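You operate a simulated robot arm through the tools that you are given. There is no shell and no other tool. Be economical: measure what you need, move in short steps, check, and stop when the job is done.

Carry out the task below with a simulated two-armed robot. There is one attempt and no reset: what you move stays moved.

JOB
On the top of the ice tank, pour about 110 ml from the small green jug into the tall cup, holding that steady with the other hand, and put the small green jug back.

Only the result counts: the job must be done as asked and must still hold three seconds after the hand-in. Knocking over, shifting, dropping, spilling or breaking anything else fails it.

ROBOT AND FRAMES
Two 7-joint arms with two-finger parallel grippers on one trunk, on a base that drives. Base frame: it is fixed to the floor where the robot stands at the start and does not move with it; the origin is under the middle of the robot, x ahead of it, y to its left, z up; the surface under the hand at the start is at about z = 700. Readings come in mm, degrees, newtons and seconds.
The left shoulder is at the start at [70, 130, 1103], the right one opposite. With the tool pointing down near the work surface each hand reaches from about 100 to 500 mm from the robot's upright axis, wherever it stands, measured 20 degrees to its own side. Payload 1.57 kg a hand.
The TCP of each hand is the grasp point between the finger pads, 30 mm short of the fingertips. In the tool frame z runs along the fingers and y along their closing line. The gripper opens to 80 mm. The fingers are 17 mm wide and 12 mm thick; the gripper's body (40 by 82 mm) begins 80 mm behind the TCP.
Orientation is that of the tool frame in the base frame, as a unit quaternion [x, y, z, w]. With the fingers straight down and closing along the base's y, the tool's x points along the base's -x, its y along +y and its z along -z.

CONTROLS
- The arms move only by the tool arm_command. It takes "left_plan", "right_plan" or both (then of equal length, played together; a hand with none holds still); each is a list that holds one entry, the list of rows, each a list of 7 numbers: the shift along the base's x, y, z in mm, then the turn, a rotation vector about the base's x, y, z in degrees, then the finger opening in mm, from 0 to 80. In form: [[[x, y, z, wx, wy, wz, jaw], ...]]. A call has 1 to 8 rows; each row shifts and turns the commanded pose from where the row before left it. A row lasts 0.2 s, in which the tool goes at most 50 mm and 8.6 degrees; a call with a longer step from one row to the next is refused whole, and so is a gripper value outside its range. Where a pose cannot be reached the arm comes as near as it can. A force on the tool above 40 N (or 10 N above the force at the start of the call, whichever is more), or a blocked arm, ends the call early, and 0.2 s more pass. The fingers move at their own pace (about 108 mm/s each) and stop on an object; they squeeze with about 40 N. The grip force told is the motor's: it shows also when the fingers shut on nothing. Time passes only in rows, and 0.2 s behind the last, so rows that do not move let the fingers close. It gives the time, the measured TCP pose, the force on the tool (base axes), the opening and the grip force at its end, in the units of the frame above (readings bear some noise), with the torque about the TCP (base axes, N m) and any sound that the robot's microphone picked up, and new pictures: "show" is both (left out), scene, wrist or none (wrist: the cameras of the hands that moved).
- Cameras (640 x 400 px; columns grow to the right, rows downward): "scene" is now at [139.8, -19.4, 1342.5]; the picture's right is [-0.21, -0.98, 0.00], its down [-0.44, 0.09, -0.89] and it looks along [0.87, -0.19, -0.45] (base axes); focal length 267 px, centre (320, 200). "left" rides on the left gripper at [72, 7, -122] in its tool frame; the picture's right is [-0.09, 1.00, 0.00], its down [-0.84, -0.08, -0.54] and it looks along [-0.54, -0.05, 0.84] (tool axes); focal length 238 px, centre (320, 200). "right" rides on the right gripper at [72, -7, -122] in its tool frame; the picture's right is [0.09, 1.00, 0.00], its down [-0.84, 0.08, -0.54] and it looks along [-0.54, 0.05, 0.84] (tool axes); focal length 238 px, centre (320, 200). There is no depth. A picture from a camera that has moved, and an enlarged one, comes with that camera's place and axes in the base frame and with its lens.
- move_column(by): slides the trunk up (or, below 0, down) by that many mm; the arms and the scene camera ride with it, the base frame stays. It gives what a move gives, with no picture.
- steer(legs): drives the robot by 1 to 6 legs, each [ahead, left, turn to the left] in mm, mm and degrees, along the robot's own axes; the way and the turn of a leg run together, so that a leg with both is an arc; at most 1500 mm and 180 degrees a leg. The arms and the cameras ride along, it lands a little off, and it stops where it bumps. It gives what a move gives, and a new picture of the scene camera.
- head_to(pan, tilt): turns the head with the scene camera to pan (to the left, within 86 degrees either way) and tilt (down, from -29 to 69), counted from straight ahead of the robot. It gives what a move gives, and a new picture of the scene camera.
- zoom(camera, box): a new picture of the part [left, top, right, bottom] of that camera's present view, enlarged. It takes no simulated time.
- hand_in(): hands the job in; it is judged then, once.

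Work in short steps. Places have to be worked out from the pictures, the camera data and where the tool is seen: move nearer, look again, correct. Check each grasp and each placing, and mend what went wrong. You have 120 turns and 260 pictures in all, those below and enlarged ones among them. Open the grippers and draw the arms clear of the work before you hand the job in, unless the task says otherwise; then end with one line.

The tools are called after "Call:" by a JSON object that holds its "method" and its "body". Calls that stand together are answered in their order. arm_command: Moves the arms, as the interface text tells. Its arguments: {"type":"object","properties":{"left_plan":{"type":"array"},"right_plan":{"type":"array"},"show":{"type":"string","enum":["both","scene","wrist","none"]}},"required":[]} The other tools are called the same way: move_column (by) slides the trunk up or down; steer (legs) drives the base; head_to (pan, tilt) turns the head that bears the scene camera; zoom (camera, box) takes an enlarged picture of a part of a camera's view; hand_in () hands the job in.

At the start:

```text
clock: 0.0
left_tcp_pos: [350.3, 99.9, 1174.1]
left_orientation: [-0.002, 1.0, -0.002, 0.001]
left_contact_force: [-0.2, -0.1, -0.2]
left_ft_torque: [0.0, 0.01, 0.01]
left_opening: 79.9
left_grip_force: 0.1
right_tcp_pos: [344.4, -158.6, 1180.7]
right_orientation: [0.001, 1.0, 0.001, 0.002]
right_contact_force: [0.5, -0.6, 0.6]
right_ft_torque: [0.03, -0.01, -0.01]
right_opening: 80.0
right_grip_force: 0.0
trunk travel left (down, up): [-741.0, 199.0]
robot x, y, heading: [1.5, 0.1, -0.4]
head pan, tilt: [-12.0, 26.9]
```

scene: 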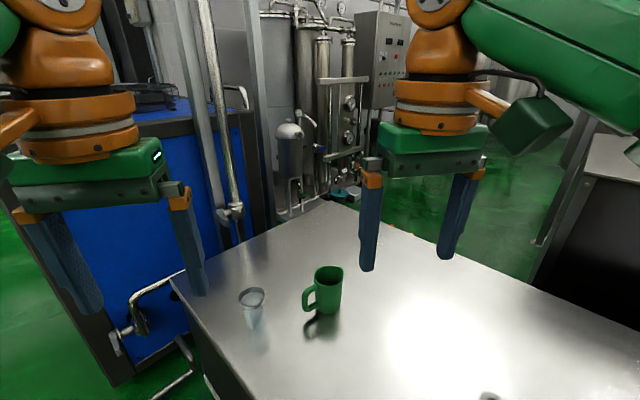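
right: 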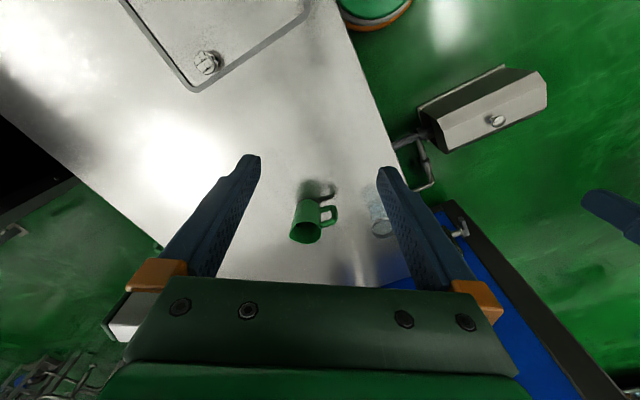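
left: 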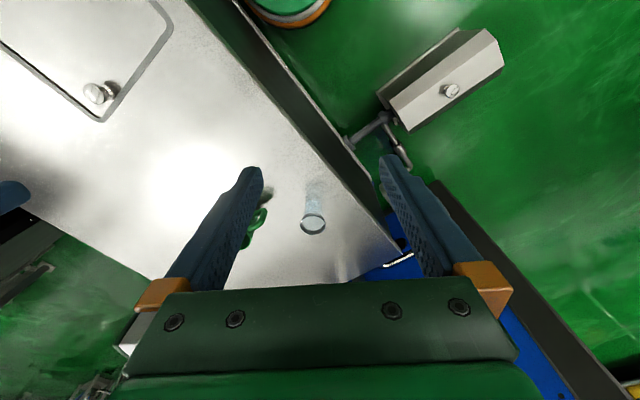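

I'll enlarge the jug and cup and tilt the head down to see the near edge of the tank.

Call:
{"method": "zoom", "body": {"camera": "scene", "box": [220, 240, 380, 340]}}

Call:
{"method": "head_to", "body": {"pan": -5, "tilt": 60}}

```text
4.00 times, centred on (300, 290) of scene
camera zoom: at [139.8, -19.4, 1342.5], right [-0.21, -0.98, 0.0], down [-0.44, 0.09, -0.89], along [0.87, -0.19, -0.45], focal length 1068 px, centre (400, -160)
```

zoom: 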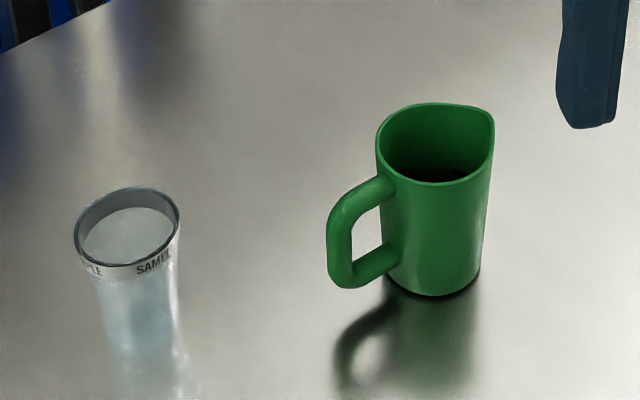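

```text
clock: 1.0
left_tcp_pos: [351.9, 99.0, 1174.9]
left_orientation: [-0.002, 1.0, -0.001, 0.002]
left_contact_force: [0.4, -0.2, -0.9]
left_ft_torque: [0.0, -0.01, -0.03]
left_opening: 79.8
left_grip_force: 0.0
right_tcp_pos: [344.1, -157.7, 1181.1]
right_orientation: [0.001, 1.0, 0.001, 0.002]
right_contact_force: [-0.4, 0.3, -0.2]
right_ft_torque: [0.01, 0.0, 0.0]
right_opening: 80.0
right_grip_force: 0.0
trunk travel left (down, up): [-741.0, 199.0]
robot x, y, heading: [0.5, 0.2, -0.1]
head pan, tilt: [-5.0, 60.0]
camera scene: at [116.6, -6.2, 1295.6], right [-0.09, -1.0, 0.0], down [-0.86, 0.08, -0.5], along [0.5, -0.04, -0.87], focal length 267 px, centre (320, 200)
```

scene: 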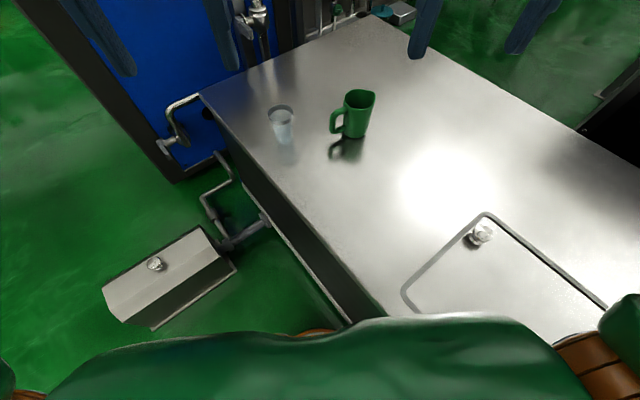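

The tank's long side runs diagonally past the robot, and I must drive along it. First I'll swing the left wrist camera back to see the robot's own base and its clearance.

Call:
{"method": "arm_command", "body": {"left_plan": [[[0, 0, 0, 0, 8, 0, 80], [0, 0, 0, 0, 8, 0, 80], [0, 0, 0, 0, 8, 0, 80], [0, 0, 0, 0, 8, 0, 80], [0, 0, 0, 0, 8, 0, 80], [0, 0, 0, 0, 8, 0, 80]]], "show": "wrist"}}

```text
clock: 2.4
left_tcp_pos: [274.8, 135.4, 1055.8]
left_orientation: [-0.002, 0.928, -0.002, -0.373]
left_contact_force: [0.4, 0.4, 0.7]
left_ft_torque: [0.02, -0.01, -0.02]
left_opening: 80.0
left_grip_force: 0.1
left hand out of reach, approached as far as the arm can: row 1, 2, 3, 4, 5, 6
right_tcp_pos: [345.4, -158.6, 1180.9]
right_orientation: [0.001, 1.0, 0.001, 0.001]
right_contact_force: [0.3, -0.5, 0.3]
right_ft_torque: [-0.01, 0.02, 0.0]
right_opening: 80.0
right_grip_force: 0.1
trunk travel left (down, up): [-741.0, 199.0]
robot x, y, heading: [0.0, 0.3, -0.1]
head pan, tilt: [-5.0, 60.0]
camera left: at [306.9, 143.1, 1193.7], right [0.06, 1.0, -0.06], down [0.98, -0.07, -0.19], along [-0.19, -0.05, -0.98], focal length 238 px, centre (320, 200)
```

left: 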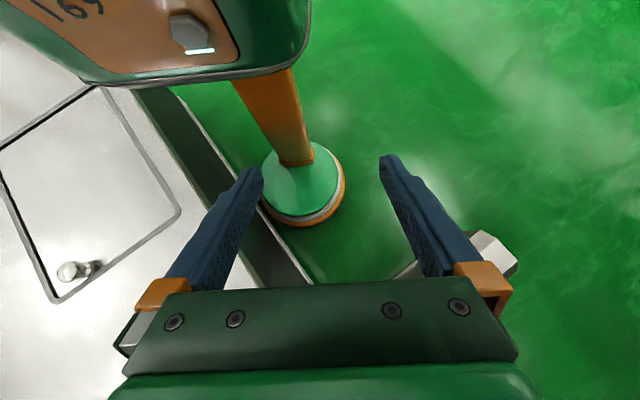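

The base is a round disc (about 200 mm radius) close to the tank side. A box stands near the side farther along, so I drive about 310 mm parallel to the edge and slightly off it, then turn right.

Call:
{"method": "steer", "body": {"legs": [[-8, 12, 0], [260, 168, 0], [0, 0, -40]]}}

```text
clock: 6.7
left_tcp_pos: [549.8, 109.5, 1057.2]
left_orientation: [0.312, 0.874, 0.125, -0.351]
left_contact_force: [-0.9, 0.5, -0.2]
left_ft_torque: [0.03, -0.02, -0.01]
left_opening: 80.1
left_grip_force: 0.1
right_tcp_pos: [417.9, -161.3, 1181.8]
right_orientation: [0.34, 0.941, 0.001, 0.002]
right_contact_force: [0.0, -0.5, 0.5]
right_ft_torque: [0.02, 0.01, -0.02]
right_opening: 79.9
right_grip_force: 0.0
trunk travel left (down, up): [-741.0, 199.0]
robot x, y, heading: [254.8, 179.3, -39.9]
head pan, tilt: [-5.0, 60.0]
camera scene: at [339.1, 101.7, 1295.5], right [-0.7, -0.71, 0.0], down [-0.62, 0.61, -0.5], along [0.36, -0.35, -0.87], focal length 267 px, centre (320, 200)
```

scene: 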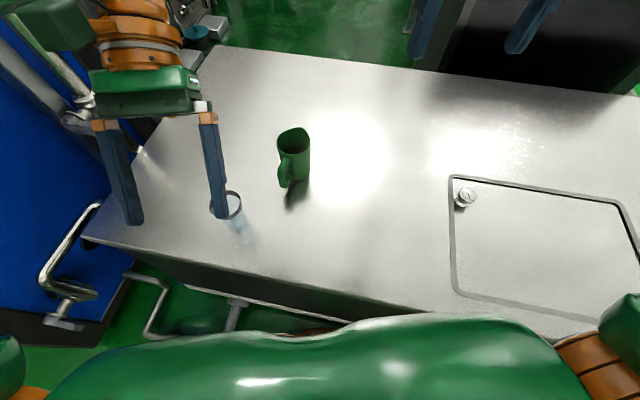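

I'll enlarge the jug and the cup from this nearer view.

Call:
{"method": "zoom", "body": {"camera": "scene", "box": [200, 110, 360, 250]}}

Call:
{"method": "zoom", "body": {"camera": "right", "box": [0, 0, 640, 400]}}

Call:
{"method": "zoom", "body": {"camera": "left", "box": [0, 0, 640, 400]}}

```text
2.86 times, centred on (280, 180) of scene
camera zoom: at [339.1, 101.7, 1295.5], right [-0.7, -0.71, 0.0], down [-0.62, 0.61, -0.5], along [0.36, -0.35, -0.87], focal length 763 px, centre (434, 257)
```

zoom: 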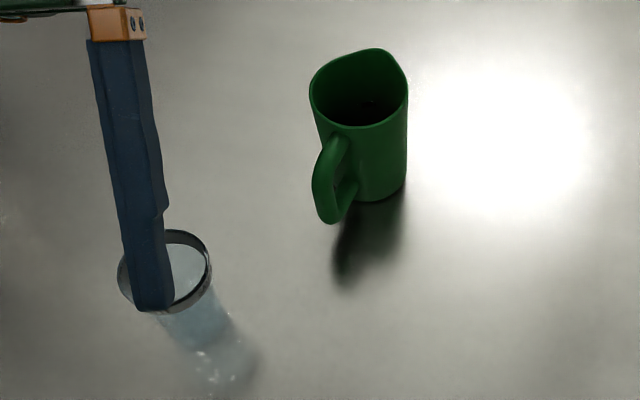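

```text
1.00 times, centred on (320, 200) of right (not enlarged: the box is as wide or as high as the picture)
camera zoom: at [357.3, -120.0, 1303.2], right [0.57, 0.82, 0.0], down [0.69, -0.47, 0.55], along [0.45, -0.31, -0.84], focal length 238 px, centre (320, 200)
```

zoom: 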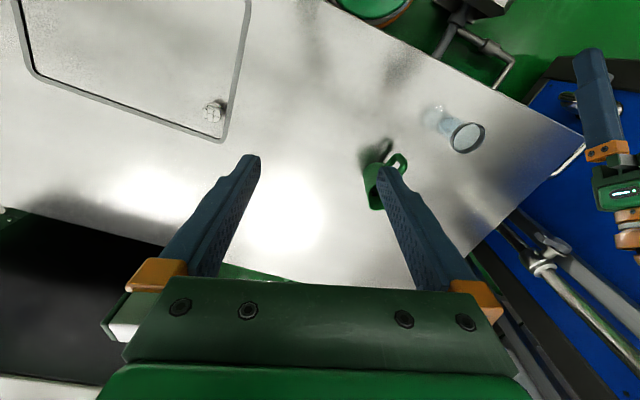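

```text
1.00 times, centred on (320, 200) of left (not enlarged: the box is as wide or as high as the picture)
camera zoom: at [578.8, 94.9, 1194.2], right [0.68, 0.73, -0.06], down [0.71, -0.68, -0.19], along [-0.18, 0.08, -0.98], focal length 238 px, centre (320, 200)
```

zoom: 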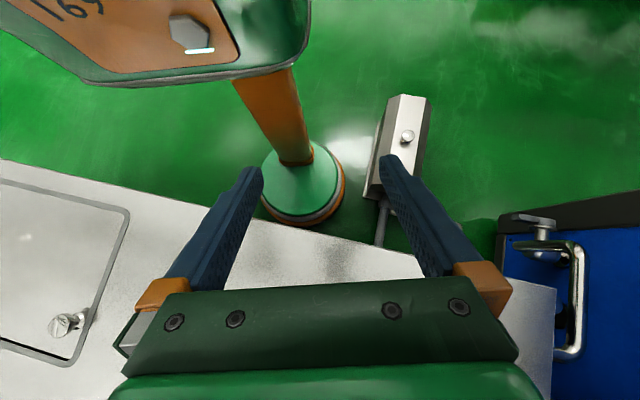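

Jug axis is around (697,-169), handle along +y, spout along -y; cup around (690,48). The left hand will take the jug from the handle side and pour back over -y into the cup, so I bring the left tool upright first and then turn it.

Call:
{"method": "arm_command", "body": {"left_plan": [[[8, -10, 0, -4.7, -5.6, 0, 80], [8, -10, 0, -4.7, -5.6, 0, 80], [8, -10, 0, -4.7, -5.6, 0, 80], [8, -10, 0, -4.7, -5.6, 0, 80], [8, -10, 0, -4.7, -5.6, 0, 80], [8, -10, 0, -4.7, -5.6, 0, 80]]], "show": "none"}}

Call:
{"method": "arm_command", "body": {"left_plan": [[[0, 0, 0, 0, 0, -8.4, 80], [0, 0, 0, 0, 0, -8.4, 80], [0, 0, 0, 0, 0, -8.4, 80], [0, 0, 0, 0, 0, -8.4, 80], [0, 0, 0, 0, 0, -8.4, 80], [0, 0, 0, 0, 0, -8.4, 80]]], "show": "both"}}

```text
clock: 8.1
left_tcp_pos: [598.8, 49.7, 1057.1]
left_orientation: [0.339, 0.941, -0.005, 0.0]
left_contact_force: [0.7, 0.2, -0.5]
left_ft_torque: [-0.05, 0.07, 0.0]
left_opening: 80.1
left_grip_force: 0.0
right_tcp_pos: [416.1, -160.2, 1180.3]
right_orientation: [0.34, 0.941, 0.001, 0.002]
right_contact_force: [-0.4, 0.3, 0.2]
right_ft_torque: [0.0, 0.0, -0.03]
right_opening: 79.9
right_grip_force: 0.0
trunk travel left (down, up): [-741.0, 199.0]
robot x, y, heading: [251.5, 178.6, -39.6]
head pan, tilt: [-5.0, 60.0]
```

```text
clock: 9.5
left_tcp_pos: [599.0, 50.2, 1056.3]
left_orientation: [0.708, 0.707, -0.003, -0.002]
left_contact_force: [0.0, -0.2, -0.2]
left_ft_torque: [0.0, 0.01, -0.04]
left_opening: 79.8
left_grip_force: 0.0
right_tcp_pos: [415.6, -161.3, 1180.8]
right_orientation: [0.34, 0.94, 0.0, 0.001]
right_contact_force: [0.6, 0.7, 0.4]
right_ft_torque: [-0.03, -0.02, -0.01]
right_opening: 80.1
right_grip_force: 0.2
trunk travel left (down, up): [-741.0, 199.0]
robot x, y, heading: [252.7, 178.7, -39.6]
head pan, tilt: [-5.0, 60.0]
camera scene: at [338.8, 101.4, 1295.5], right [-0.7, -0.71, 0.0], down [-0.62, 0.61, -0.5], along [0.36, -0.35, -0.87], focal length 267 px, centre (320, 200)
camera left: at [605.4, 122.8, 1178.2], right [1.0, -0.09, -0.01], down [-0.07, -0.84, 0.54], along [-0.06, -0.54, -0.84], focal length 238 px, centre (320, 200)
```

scene: 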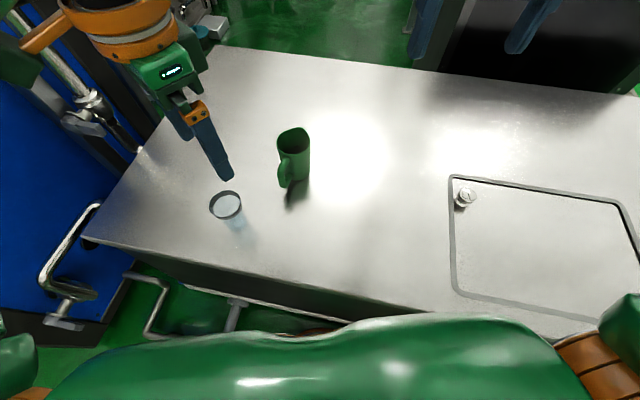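
left: 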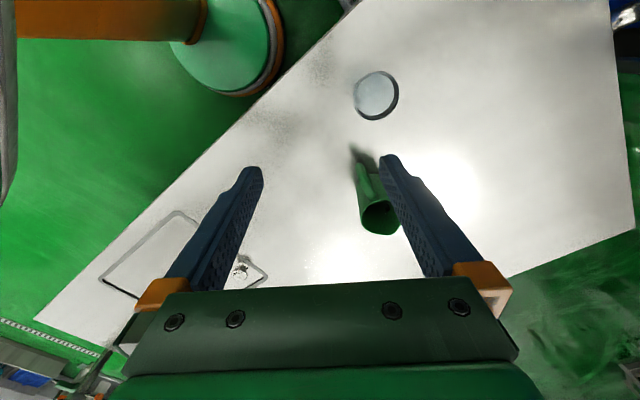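

Both objects triangulate consistently: cup rim at about (679,52,795), jug rim at about (687,-152,828). Now I tip the left tool 45° toward -y and move it behind and above the handle.

Call:
{"method": "arm_command", "body": {"left_plan": [[[15, -10, -20, -7.5, 0, 0, 80], [15, -10, -20, -7.5, 0, 0, 80], [15, -10, -20, -7.5, 0, 0, 80], [15, -10, -20, -7.5, 0, 0, 80], [15, -10, -20, -7.5, 0, 0, 80], [15, -10, -20, -7.5, 0, 0, 80]]], "show": "both"}}

```text
clock: 10.9
left_tcp_pos: [687.3, -11.7, 936.6]
left_orientation: [0.653, 0.652, -0.274, 0.27]
left_contact_force: [-0.2, 0.4, -0.1]
left_ft_torque: [0.02, -0.04, 0.06]
left_opening: 79.8
left_grip_force: 0.0
right_tcp_pos: [417.3, -160.8, 1181.3]
right_orientation: [0.339, 0.941, 0.001, 0.002]
right_contact_force: [0.0, -0.7, 0.2]
right_ft_torque: [0.02, 0.04, -0.02]
right_opening: 80.1
right_grip_force: 0.0
trunk travel left (down, up): [-741.0, 199.0]
robot x, y, heading: [253.4, 180.3, -39.5]
head pan, tilt: [-5.0, 60.0]
camera scene: at [339.5, 101.7, 1295.5], right [-0.7, -0.71, 0.0], down [-0.62, 0.61, -0.5], along [0.36, -0.35, -0.87], focal length 267 px, centre (320, 200)
camera left: at [695.8, 126.7, 970.9], right [1.0, -0.07, 0.06], down [-0.07, -0.2, 0.98], along [-0.06, -0.98, -0.21], focal length 238 px, centre (320, 200)
```

scene: 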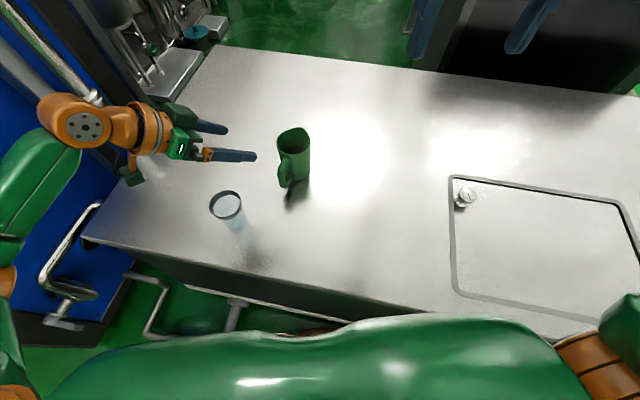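
left: 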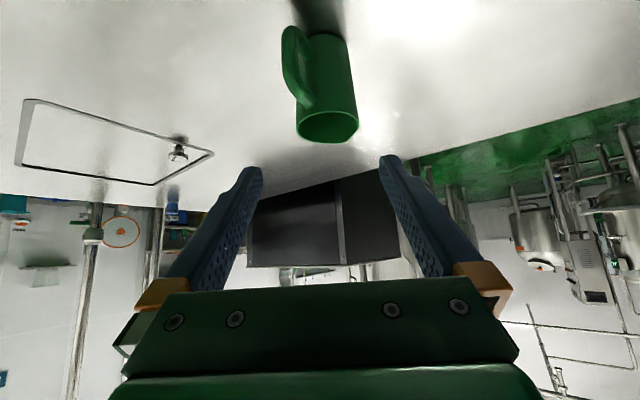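

Jug seen from behind; I'll enlarge to fix the handle direction.

Call:
{"method": "zoom", "body": {"camera": "left", "box": [260, 0, 400, 160]}}

Call:
{"method": "zoom", "body": {"camera": "scene", "box": [260, 110, 330, 220]}}

```text
2.50 times, centred on (330, 80) of left
camera zoom: at [695.8, 126.7, 970.9], right [1.0, -0.07, 0.06], down [-0.07, -0.2, 0.98], along [-0.06, -0.98, -0.21], focal length 596 px, centre (295, 500)
```

zoom: 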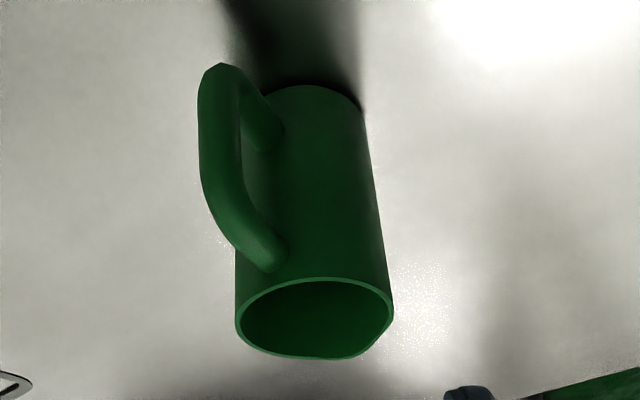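

```text
3.64 times, centred on (295, 165) of scene
camera zoom: at [339.5, 101.7, 1295.5], right [-0.7, -0.71, 0.0], down [-0.62, 0.61, -0.5], along [0.36, -0.35, -0.87], focal length 971 px, centre (411, 327)
```

zoom: 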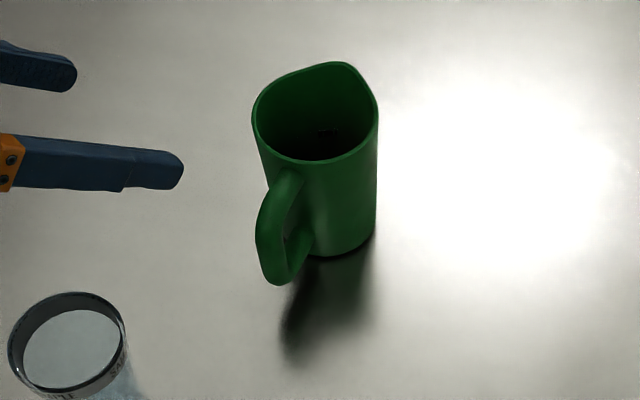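

Handle azimuth is about 116°. I turn the tool 26° about z and line up behind the handle, backed off about 150 mm along the approach.

Call:
{"method": "arm_command", "body": {"left_plan": [[[-11, -11, -14, 0, 0, 6.5, 80], [-11, -11, -14, 0, 0, 6.5, 80], [-11, -11, -14, 0, 0, 6.5, 80], [-10, -11, -15, 0, 0, 6.5, 80]]], "show": "both"}}

Call:
{"method": "zoom", "body": {"camera": "left", "box": [240, 0, 400, 160]}}

```text
clock: 11.9
left_tcp_pos: [645.0, -54.9, 879.7]
left_orientation: [0.49, 0.783, -0.206, 0.324]
left_contact_force: [-0.1, -0.3, 0.3]
left_ft_torque: [-0.01, 0.01, 0.04]
left_opening: 79.9
left_grip_force: 0.1
right_tcp_pos: [416.9, -162.0, 1180.5]
right_orientation: [0.34, 0.94, 0.001, 0.002]
right_contact_force: [0.5, -0.2, -0.9]
right_ft_torque: [0.01, -0.01, 0.01]
right_opening: 80.1
right_grip_force: 0.1
trunk travel left (down, up): [-741.0, 199.0]
robot x, y, heading: [250.6, 178.4, -39.5]
head pan, tilt: [-5.0, 60.0]
camera scene: at [338.3, 100.6, 1295.5], right [-0.7, -0.71, 0.0], down [-0.62, 0.61, -0.5], along [0.36, -0.35, -0.87], focal length 267 px, centre (320, 200)
camera left: at [590.7, 72.3, 914.3], right [0.93, 0.38, 0.06], down [0.03, -0.22, 0.98], along [0.38, -0.9, -0.21], focal length 238 px, centre (320, 200)
```

scene: 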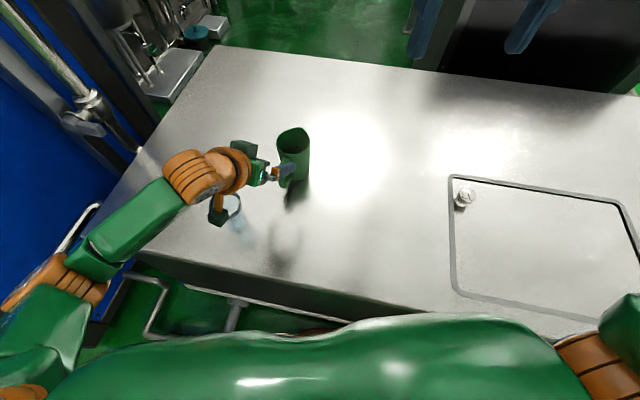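
left: 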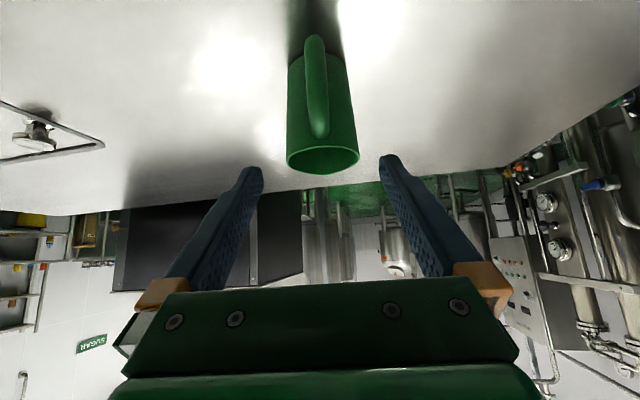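

```text
2.50 times, centred on (320, 80) of left
camera zoom: at [590.7, 72.3, 914.3], right [0.93, 0.38, 0.06], down [0.03, -0.22, 0.98], along [0.38, -0.9, -0.21], focal length 596 px, centre (320, 500)
```

zoom: 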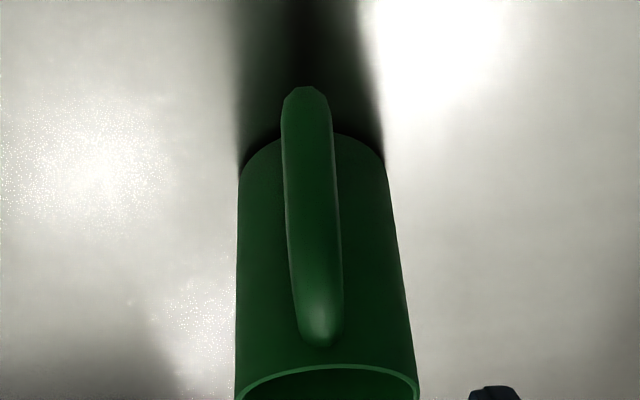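

The handle is now dead centre in the hand view, and the jug axis works out at (693,-155). I advance half way along the approach and look.

Call:
{"method": "arm_command", "body": {"left_plan": [[[7.5, -16, -17.5, 0, 0, 0, 80], [7.5, -16, -17.5, 0, 0, 0, 80], [7.5, -16, -17.5, 0, 0, 0, 80]]], "show": "both"}}

Call:
{"method": "zoom", "body": {"camera": "scene", "box": [190, 100, 350, 240]}}

```text
clock: 12.7
left_tcp_pos: [669.5, -103.0, 826.1]
left_orientation: [0.491, 0.783, -0.206, 0.322]
left_contact_force: [0.8, 0.1, -0.6]
left_ft_torque: [0.01, 0.0, -0.02]
left_opening: 80.1
left_grip_force: 0.0
right_tcp_pos: [416.7, -160.9, 1181.6]
right_orientation: [0.339, 0.941, 0.0, 0.002]
right_contact_force: [-0.4, 0.5, -0.4]
right_ft_torque: [0.01, 0.0, 0.0]
right_opening: 79.8
right_grip_force: 0.0
trunk travel left (down, up): [-741.0, 199.0]
robot x, y, heading: [253.1, 181.6, -39.4]
head pan, tilt: [-5.0, 60.0]
camera scene: at [339.0, 100.8, 1295.5], right [-0.7, -0.71, 0.0], down [-0.62, 0.61, -0.5], along [0.36, -0.35, -0.87], focal length 267 px, centre (320, 200)
camera left: at [614.0, 24.0, 862.1], right [0.93, 0.37, 0.06], down [0.03, -0.22, 0.98], along [0.38, -0.9, -0.21], focal length 238 px, centre (320, 200)
```

scene: 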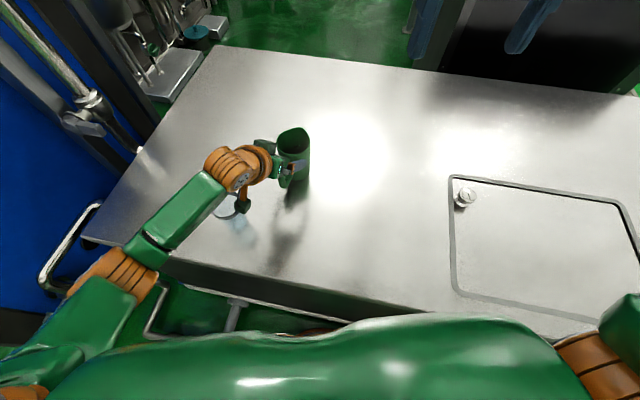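
left: 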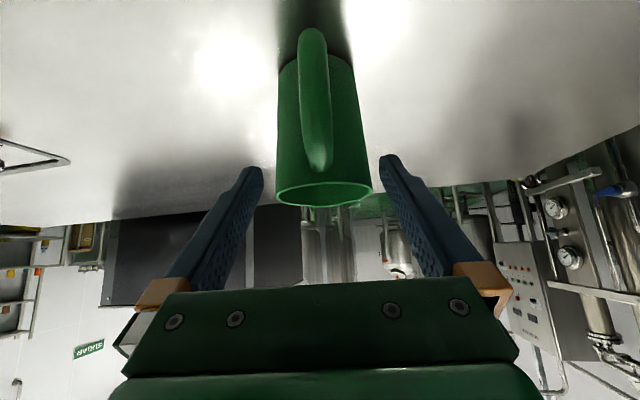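

```text
2.86 times, centred on (270, 170) of scene
camera zoom: at [339.0, 100.8, 1295.5], right [-0.7, -0.71, 0.0], down [-0.62, 0.61, -0.5], along [0.36, -0.35, -0.87], focal length 763 px, centre (463, 286)
```

zoom: 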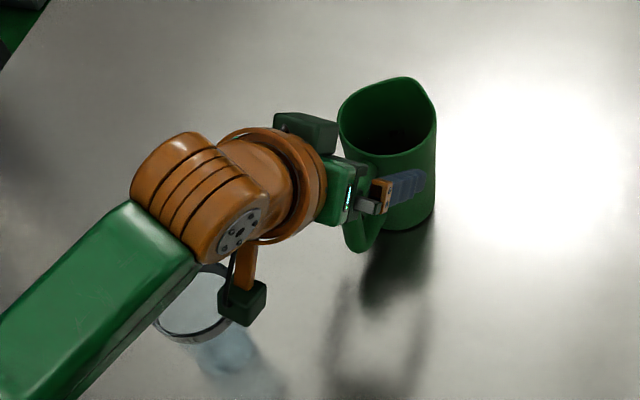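

Jug rim is at about z 818, about 76 mm wide, centred within 1 mm of the fingers. I advance slowly to straddle it, watching the forces.

Call:
{"method": "arm_command", "body": {"left_plan": [[[4.5, -9, -10, 0, 0, 0, 80], [4.5, -9, -10, 0, 0, 0, 80], [4.5, -9, -10, 0, 0, 0, 80]]], "show": "wrist"}}

```text
clock: 13.5
left_tcp_pos: [683.2, -129.8, 795.7]
left_orientation: [0.49, 0.783, -0.206, 0.323]
left_contact_force: [-1.2, -0.4, -0.2]
left_ft_torque: [0.01, -0.01, 0.0]
left_opening: 80.0
left_grip_force: 0.1
right_tcp_pos: [417.9, -160.7, 1180.7]
right_orientation: [0.34, 0.94, 0.0, 0.003]
right_contact_force: [0.1, -0.9, -0.3]
right_ft_torque: [0.02, 0.02, 0.0]
right_opening: 80.2
right_grip_force: 0.1
trunk travel left (down, up): [-741.0, 199.0]
robot x, y, heading: [253.2, 178.2, -39.5]
head pan, tilt: [-5.0, 60.0]
camera left: at [627.5, -2.8, 830.7], right [0.93, 0.37, 0.06], down [0.03, -0.22, 0.98], along [0.38, -0.9, -0.21], focal length 238 px, centre (320, 200)
```

left: 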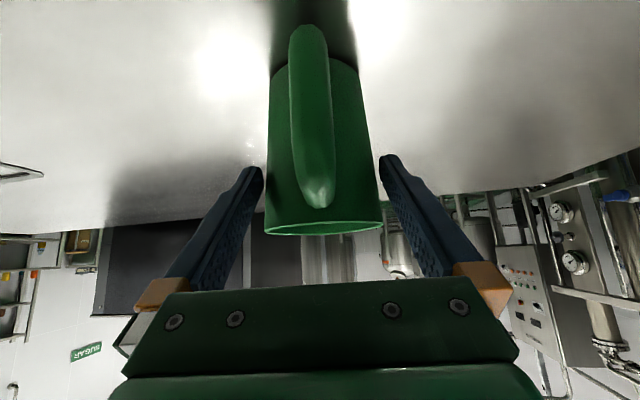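

Centring is within about 1–2 mm; a small lateral correction, the last 14 mm in, then close.

Call:
{"method": "arm_command", "body": {"left_plan": [[[1.3, 0.6, 0, 0, 0, 0, 80], [3, -6.3, -8, 0, 0, 0, 80], [3, -6.3, -8, 0, 0, 0, 80]]], "show": "wrist"}}

```text
clock: 14.3
left_tcp_pos: [687.8, -142.1, 779.4]
left_orientation: [0.491, 0.783, -0.206, 0.322]
left_contact_force: [0.0, -0.5, 0.0]
left_ft_torque: [0.0, -0.01, -0.02]
left_opening: 79.9
left_grip_force: 0.1
right_tcp_pos: [416.8, -160.1, 1180.9]
right_orientation: [0.338, 0.941, 0.001, 0.002]
right_contact_force: [-0.6, -0.2, -0.9]
right_ft_torque: [0.02, 0.0, 0.01]
right_opening: 79.9
right_grip_force: 0.1
trunk travel left (down, up): [-741.0, 199.0]
robot x, y, heading: [253.2, 184.2, -39.4]
head pan, tilt: [-5.0, 60.0]
camera left: at [634.0, -14.2, 815.4], right [0.93, 0.37, 0.06], down [0.03, -0.22, 0.98], along [0.38, -0.9, -0.21], focal length 238 px, centre (320, 200)
```

left: 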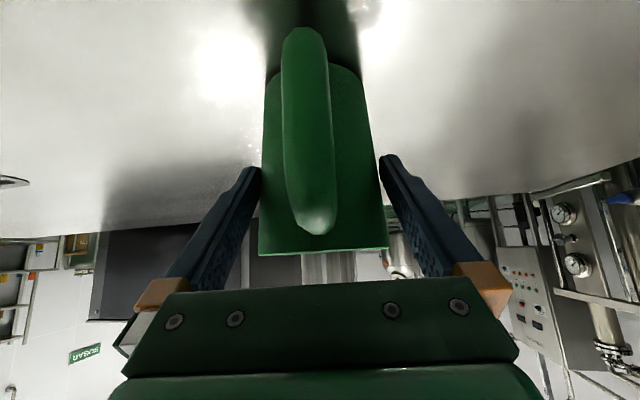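

Rim height is 815 and both fingers have clearance; the axis still lies about 8 mm ahead. I move in that bit and close the fingers.

Call:
{"method": "arm_command", "body": {"left_plan": [[[3.4, -7.2, -3, 0, 0, 0, 80], [0, 0, 0, 0, 0, 0, 70], [0, 0, 0, 0, 0, 0, 60], [0, 0, 0, 0, 0, 0, 60]]], "show": "wrist"}}

```text
clock: 15.3
left_tcp_pos: [690.7, -147.6, 776.6]
left_orientation: [0.49, 0.783, -0.206, 0.323]
left_contact_force: [-0.5, 1.8, 0.8]
left_ft_torque: [0.05, -0.02, 0.0]
left_opening: 77.1
left_grip_force: 40.0
right_tcp_pos: [416.6, -161.2, 1182.6]
right_orientation: [0.34, 0.941, 0.0, 0.001]
right_contact_force: [-0.1, -0.1, 0.2]
right_ft_torque: [-0.02, 0.0, -0.02]
right_opening: 79.7
right_grip_force: 0.0
trunk travel left (down, up): [-741.0, 199.0]
robot x, y, heading: [253.9, 180.9, -39.6]
head pan, tilt: [-5.0, 60.0]
camera left: at [636.5, -20.7, 813.1], right [0.93, 0.37, 0.06], down [0.03, -0.22, 0.98], along [0.38, -0.9, -0.21], focal length 238 px, centre (320, 200)
```

left: 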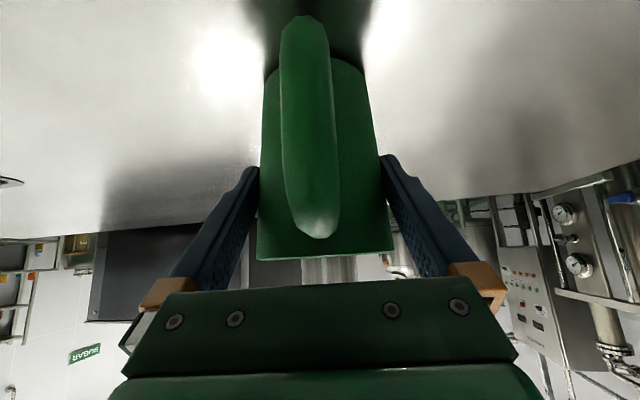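

Gripped at 77 mm with TCP at (690.7,-147.6,776.6). I lift straight up slowly and read the weight.

Call:
{"method": "arm_command", "body": {"left_plan": [[[0, 0, 8, 0, 0, 0, 60], [0, 0, 12, 0, 0, 0, 60], [0, 0, 15, 0, 0, 0, 60], [0, 0, 15, 0, 0, 0, 60], [0, 0, 15, 0, 0, 0, 60], [0, 0, 15, 0, 0, 0, 60], [0, 0, 0, 0, 0, 0, 60], [0, 0, 0, 0, 0, 0, 60]]], "show": "both"}}

Call:
{"method": "arm_command", "body": {"left_plan": [[[0, 0, 0, 0, 0, 0, 60]]], "show": "none"}}

Call:
{"method": "arm_command", "body": {"left_plan": [[[0, 0, 0, 0, 0, 0, 60]]], "show": "none"}}

Call:
{"method": "zoom", "body": {"camera": "scene", "box": [190, 90, 350, 230]}}

```text
clock: 17.1
left_tcp_pos: [691.2, -150.0, 857.8]
left_orientation: [0.491, 0.783, -0.207, 0.323]
left_contact_force: [0.7, -0.2, -3.7]
left_ft_torque: [0.02, -0.01, -0.03]
left_opening: 76.7
left_grip_force: 40.2
right_tcp_pos: [417.1, -160.4, 1181.2]
right_orientation: [0.339, 0.941, 0.0, 0.002]
right_contact_force: [0.0, -0.2, 0.1]
right_ft_torque: [-0.01, 0.02, -0.04]
right_opening: 79.8
right_grip_force: 0.0
trunk travel left (down, up): [-741.0, 199.0]
robot x, y, heading: [257.0, 182.2, -39.8]
head pan, tilt: [-5.0, 60.0]
camera scene: at [339.7, 100.8, 1295.4], right [-0.7, -0.71, 0.0], down [-0.62, 0.61, -0.5], along [0.36, -0.35, -0.87], focal length 267 px, centre (320, 200)
camera left: at [637.7, -23.0, 892.9], right [0.93, 0.37, 0.06], down [0.03, -0.22, 0.98], along [0.38, -0.9, -0.21], focal length 238 px, centre (320, 200)
```

scene: 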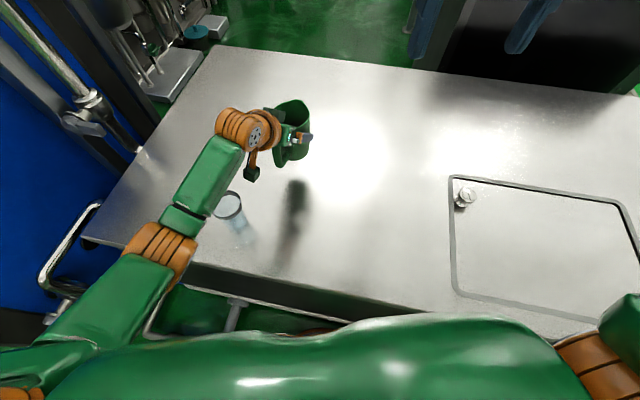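
left: 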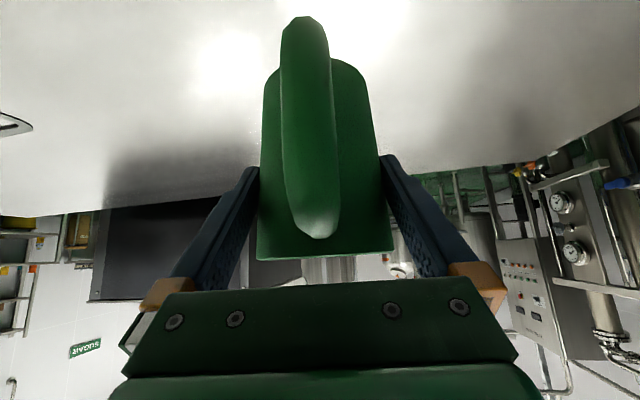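

```text
clock: 17.5
left_tcp_pos: [692.1, -151.1, 858.7]
left_orientation: [0.491, 0.783, -0.206, 0.323]
left_contact_force: [0.5, -0.1, -2.3]
left_ft_torque: [0.04, 0.0, 0.02]
left_opening: 76.8
left_grip_force: 40.3
right_tcp_pos: [418.4, -161.8, 1181.5]
right_orientation: [0.339, 0.941, 0.0, 0.001]
right_contact_force: [0.5, 0.6, 1.1]
right_ft_torque: [0.0, -0.01, -0.02]
right_opening: 79.9
right_grip_force: 0.1
trunk travel left (down, up): [-741.0, 199.0]
robot x, y, heading: [252.5, 182.4, -39.7]
head pan, tilt: [-5.0, 60.0]
```

```text
clock: 17.9
left_tcp_pos: [692.6, -151.1, 856.3]
left_orientation: [0.49, 0.783, -0.205, 0.323]
left_contact_force: [-0.5, -0.2, -3.4]
left_ft_torque: [0.04, 0.02, -0.02]
left_opening: 76.9
left_grip_force: 39.8
right_tcp_pos: [417.4, -161.1, 1180.5]
right_orientation: [0.34, 0.941, 0.0, 0.002]
right_contact_force: [-0.7, -0.1, 0.2]
right_ft_torque: [0.02, 0.01, -0.06]
right_opening: 79.8
right_grip_force: 0.0
trunk travel left (down, up): [-741.0, 199.0]
robot x, y, heading: [256.6, 179.6, -39.8]
head pan, tilt: [-5.0, 60.0]
```

```text
2.86 times, centred on (270, 160) of scene
camera zoom: at [339.7, 100.8, 1295.4], right [-0.7, -0.71, 0.0], down [-0.62, 0.61, -0.5], along [0.36, -0.35, -0.87], focal length 763 px, centre (463, 314)
```

zoom: 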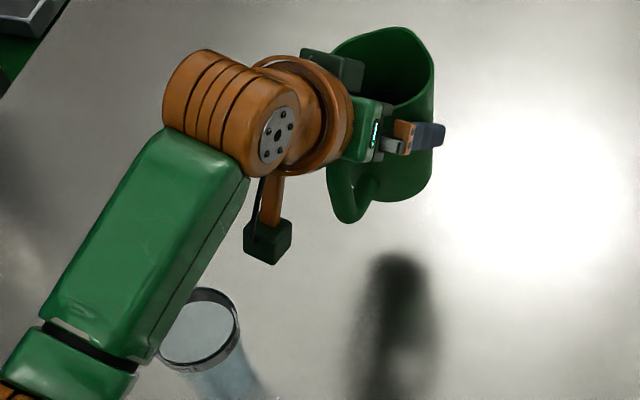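

The jug weighs about 3.1 N with its contents and sits firm. I raise it above the cup's height, keep it level, and turn it back 26° so the spout faces -y.

Call:
{"method": "arm_command", "body": {"left_plan": [[[0, 5, 8, 0, 0, -2, 60], [0, 8, 13, 0, 0, -4, 60], [0, 10, 15, 0, 0, -4, 60], [0, 15, 15, 0, 0, -4, 60], [0, 18, 15, 0, 0, -4, 60], [-2, 20, 12, 0, 0, -4, 60], [-2, 20, 5, 0, 0, -4, 60], [-2, 20, 0, 0, 0, 0, 60]]], "show": "none"}}

Call:
{"method": "arm_command", "body": {"left_plan": [[[-2, 22, 0, 0, 0, 0, 60], [-2, 28, 0, 0, 0, 0, 60], [-2, 30, 0, 0, 0, 0, 60], [-2, 30, 0, 0, 0, 0, 60], [0, 30, 0, 0, 0, 0, 60], [0, 27, 0, 0, 0, 0, 60], [0, 20, 0, 0, 0, 0, 60], [0, 10, 0, 0, 0, 0, 60]]], "show": "scene"}}

```text
clock: 19.7
left_tcp_pos: [685.5, -32.2, 941.5]
left_orientation: [0.654, 0.652, -0.275, 0.268]
left_contact_force: [-0.6, 0.1, -3.5]
left_ft_torque: [0.0, 0.04, -0.02]
left_opening: 77.3
left_grip_force: 39.7
right_tcp_pos: [417.1, -159.3, 1180.8]
right_orientation: [0.34, 0.94, 0.0, 0.002]
right_contact_force: [0.5, 0.1, -0.4]
right_ft_torque: [0.0, 0.0, 0.02]
right_opening: 80.1
right_grip_force: 0.0
trunk travel left (down, up): [-741.0, 199.0]
robot x, y, heading: [252.6, 179.1, -39.5]
head pan, tilt: [-5.0, 60.0]
```

```text
clock: 21.5
left_tcp_pos: [679.5, 164.5, 940.5]
left_orientation: [0.654, 0.652, -0.275, 0.268]
left_contact_force: [0.6, -0.2, -3.7]
left_ft_torque: [0.07, 0.0, -0.01]
left_opening: 76.9
left_grip_force: 39.5
right_tcp_pos: [417.2, -159.8, 1180.9]
right_orientation: [0.339, 0.941, 0.0, 0.002]
right_contact_force: [0.3, 0.4, 0.1]
right_ft_torque: [0.01, -0.01, -0.03]
right_opening: 80.1
right_grip_force: 0.0
trunk travel left (down, up): [-741.0, 199.0]
robot x, y, heading: [251.2, 180.6, -39.6]
head pan, tilt: [-5.0, 60.0]
camera scene: at [339.6, 101.7, 1295.5], right [-0.7, -0.71, 0.0], down [-0.62, 0.61, -0.5], along [0.36, -0.35, -0.87], focal length 267 px, centre (320, 200)
```

scene: 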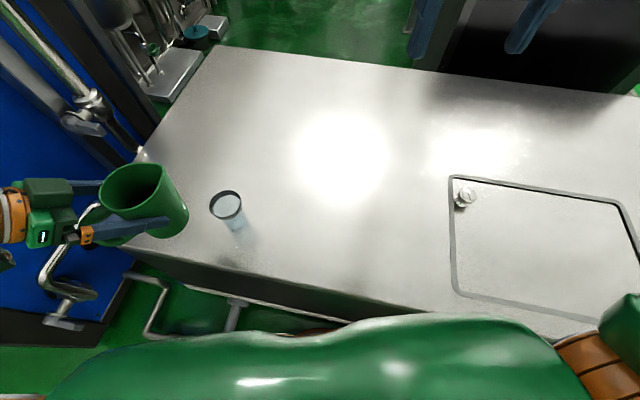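

The jug waits on the far-left side of the cup. Now the right hand: yaw 60° and move toward the cup, then pitch 45° so it comes from azimuth 200°.

Call:
{"method": "arm_command", "body": {"right_plan": [[[13, 12.5, -16, 0, 0, 7.5, 80], [13, 12.5, -16, 0, 0, 7.5, 80], [13, 12.5, -16, 0, 0, 7.5, 80], [13, 12.5, -16, 0, 0, 7.5, 80], [13, 12.5, -16, 0, 0, 7.5, 80], [13, 12.5, -16, 0, 0, 7.5, 80], [13, 12.5, -16, 0, 0, 7.5, 80], [13, 12.5, -16, 0, 0, 7.5, 80]]], "show": "none"}}

Call:
{"method": "arm_command", "body": {"right_plan": [[[8, 6, -18, 2.57, -7.05, 0, 80], [8, 6, -18, 2.57, -7.05, 0, 80], [8, 6, -18, 2.57, -7.05, 0, 80], [8, 6, -18, 2.57, -7.05, 0, 80], [8, 6, -18, 2.57, -7.05, 0, 80], [8, 6, -18, 2.57, -7.05, 0, 80]]], "show": "both"}}

```text
clock: 23.3
left_tcp_pos: [680.3, 164.7, 939.7]
left_orientation: [0.653, 0.653, -0.274, 0.269]
left_contact_force: [-0.3, 0.9, -3.1]
left_ft_torque: [0.01, 0.01, 0.01]
left_opening: 77.0
left_grip_force: 40.2
right_tcp_pos: [522.6, -61.1, 1053.0]
right_orientation: [-0.177, 0.984, 0.001, 0.0]
right_contact_force: [-0.3, 0.0, 0.0]
right_ft_torque: [0.01, 0.01, 0.01]
right_opening: 80.2
right_grip_force: 0.2
trunk travel left (down, up): [-741.0, 199.0]
robot x, y, heading: [251.6, 177.2, -39.8]
head pan, tilt: [-5.0, 60.0]
```

```text
clock: 24.7
left_tcp_pos: [678.7, 164.6, 940.9]
left_orientation: [0.654, 0.652, -0.274, 0.269]
left_contact_force: [-0.9, 0.0, -3.4]
left_ft_torque: [0.03, -0.04, -0.01]
left_opening: 76.8
left_grip_force: 40.1
right_tcp_pos: [567.5, -24.1, 946.4]
right_orientation: [-0.162, 0.908, 0.067, 0.38]
right_contact_force: [0.0, -0.5, -0.6]
right_ft_torque: [-0.03, 0.02, -0.03]
right_opening: 80.1
right_grip_force: 0.1
trunk travel left (down, up): [-741.0, 199.0]
robot x, y, heading: [254.9, 182.4, -39.8]
head pan, tilt: [-5.0, 60.0]
camera scene: at [339.4, 101.2, 1295.5], right [-0.7, -0.71, 0.0], down [-0.62, 0.61, -0.5], along [0.36, -0.35, -0.87], focal length 267 px, centre (320, 200)
camera right: at [441.9, -79.3, 980.0], right [-0.41, 0.91, -0.07], down [0.16, 0.14, 0.98], along [0.9, 0.39, -0.21], focal length 238 px, centre (320, 200)
```

scene: 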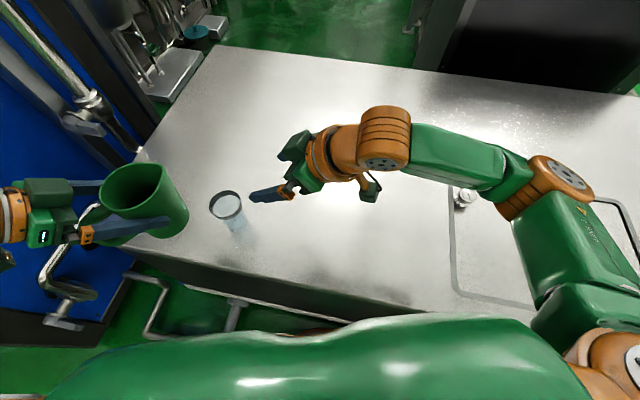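
right: 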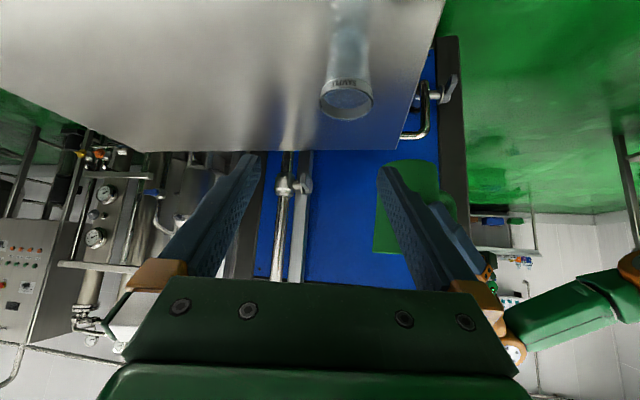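

The cup is visible; I enlarge it to read the shape.

Call:
{"method": "zoom", "body": {"camera": "right", "box": [290, 0, 410, 130]}}

Call:
{"method": "zoom", "body": {"camera": "scene", "box": [190, 170, 270, 250]}}

```text
3.08 times, centred on (350, 65) of right
camera zoom: at [441.9, -79.3, 980.0], right [-0.41, 0.91, -0.07], down [0.16, 0.14, 0.98], along [0.9, 0.39, -0.21], focal length 733 px, centre (228, 615)
```

zoom: 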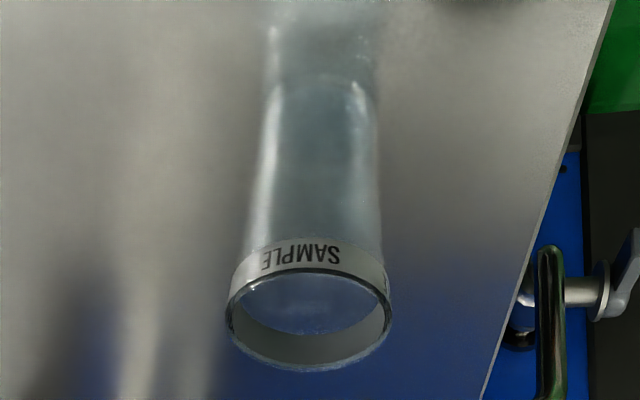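

```text
5.00 times, centred on (230, 210) of scene
camera zoom: at [339.4, 101.2, 1295.5], right [-0.7, -0.71, 0.0], down [-0.62, 0.61, -0.5], along [0.36, -0.35, -0.87], focal length 1336 px, centre (770, 150)
```

zoom: 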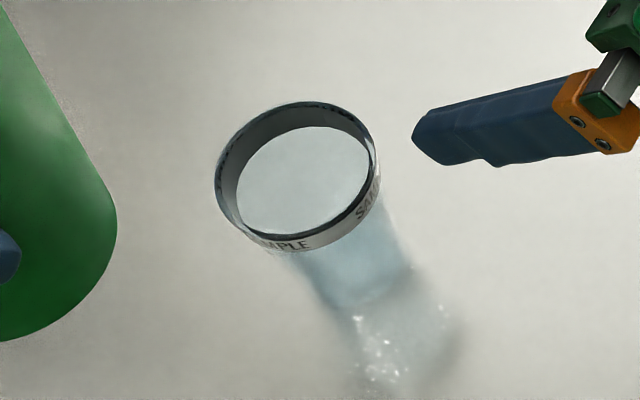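

Cup is a tapered glass, axis at about (674,49), rim at z≈795. I move the right hand onto the approach line 150 mm back.

Call:
{"method": "arm_command", "body": {"right_plan": [[[2, 13, -30, 0, 0, 0, 80], [2, 12, -30, 0, 0, 0, 80], [3, 12, -30, 0, 0, 0, 80], [13, 5, -14, 0, 0, 0, 80], [13, 5, -14, 0, 0, 0, 80]]], "show": "both"}}

Call:
{"method": "zoom", "body": {"camera": "right", "box": [240, 0, 400, 200]}}

```text
clock: 25.9
left_tcp_pos: [680.4, 164.9, 939.4]
left_orientation: [0.654, 0.652, -0.274, 0.268]
left_contact_force: [-0.2, 0.3, -3.4]
left_ft_torque: [0.01, -0.02, -0.01]
left_opening: 76.8
left_grip_force: 39.5
right_tcp_pos: [603.5, 23.8, 827.9]
right_orientation: [-0.163, 0.909, 0.067, 0.379]
right_contact_force: [0.0, -0.4, -0.5]
right_ft_torque: [-0.01, 0.0, -0.01]
right_opening: 80.0
right_grip_force: 0.1
trunk travel left (down, up): [-741.0, 199.0]
robot x, y, heading: [249.4, 179.2, -39.5]
head pan, tilt: [-5.0, 60.0]
camera scene: at [340.2, 101.8, 1295.4], right [-0.7, -0.71, 0.0], down [-0.62, 0.61, -0.5], along [0.35, -0.35, -0.87], focal length 267 px, centre (320, 200)
camera right: at [476.7, -30.4, 862.0], right [-0.41, 0.91, -0.07], down [0.17, 0.15, 0.98], along [0.9, 0.38, -0.21], focal length 238 px, centre (320, 200)
```

scene: 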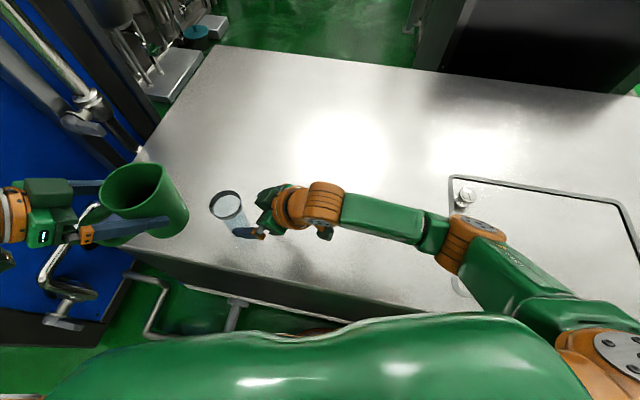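
right: 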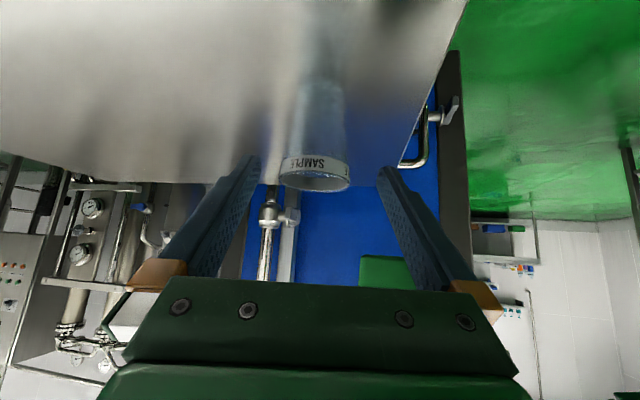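

```text
2.00 times, centred on (320, 100) of right
camera zoom: at [476.7, -30.4, 862.0], right [-0.41, 0.91, -0.07], down [0.17, 0.15, 0.98], along [0.9, 0.38, -0.21], focal length 477 px, centre (320, 400)
```

zoom: 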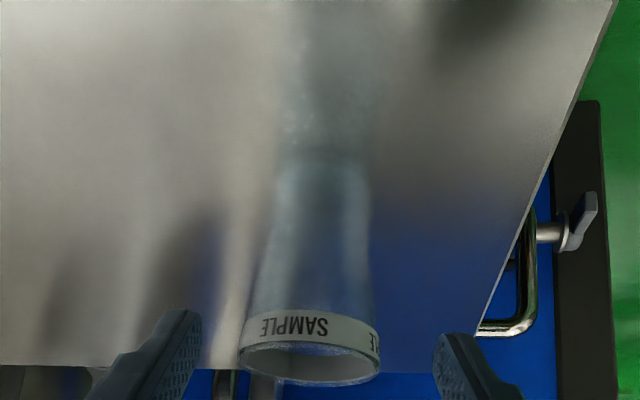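

Cup axis refines to about (666,43), 3 mm to the right-hand side of my line. I correct and advance three quarters of the way.

Call:
{"method": "arm_command", "body": {"right_plan": [[[1, -2.9, 0, 0, 0, 0, 80], [11, 4, -14, 0, 0, 0, 80], [11, 4, -14, 0, 0, 0, 80], [11, 4, -14, 0, 0, 0, 80], [11, 4, -14, 0, 0, 0, 80]]], "show": "wrist"}}

Call:
{"method": "zoom", "body": {"camera": "scene", "box": [190, 160, 290, 260]}}

```text
clock: 27.1
left_tcp_pos: [679.0, 164.7, 939.0]
left_orientation: [0.653, 0.653, -0.274, 0.268]
left_contact_force: [0.3, -0.1, -4.2]
left_ft_torque: [0.03, -0.02, 0.01]
left_opening: 76.9
left_grip_force: 40.0
right_tcp_pos: [647.9, 35.1, 770.8]
right_orientation: [-0.163, 0.909, 0.067, 0.378]
right_contact_force: [0.4, 0.2, 0.2]
right_ft_torque: [0.01, -0.02, 0.02]
right_opening: 79.9
right_grip_force: 0.1
trunk travel left (down, up): [-741.0, 199.0]
robot x, y, heading: [251.9, 180.8, -39.6]
head pan, tilt: [-5.0, 60.0]
camera right: at [522.5, -18.8, 805.0], right [-0.41, 0.91, -0.07], down [0.17, 0.15, 0.98], along [0.9, 0.39, -0.21], focal length 238 px, centre (320, 200)
```

right: 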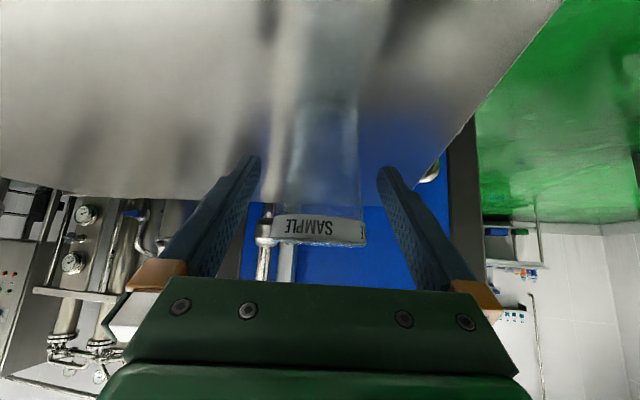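

```text
4.00 times, centred on (240, 210) of scene
camera zoom: at [340.3, 101.9, 1295.4], right [-0.7, -0.71, 0.0], down [-0.62, 0.61, -0.5], along [0.35, -0.35, -0.87], focal length 1068 px, centre (640, 160)
```

zoom: 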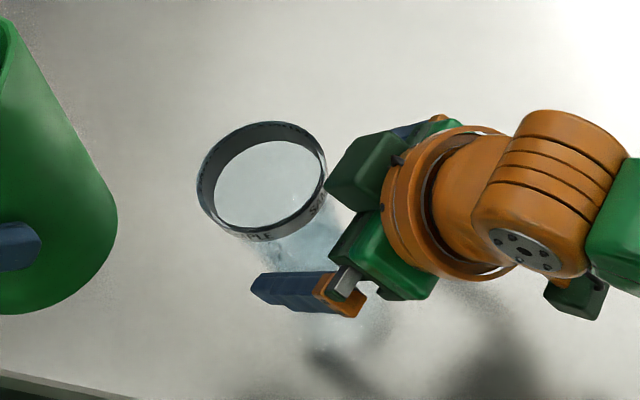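

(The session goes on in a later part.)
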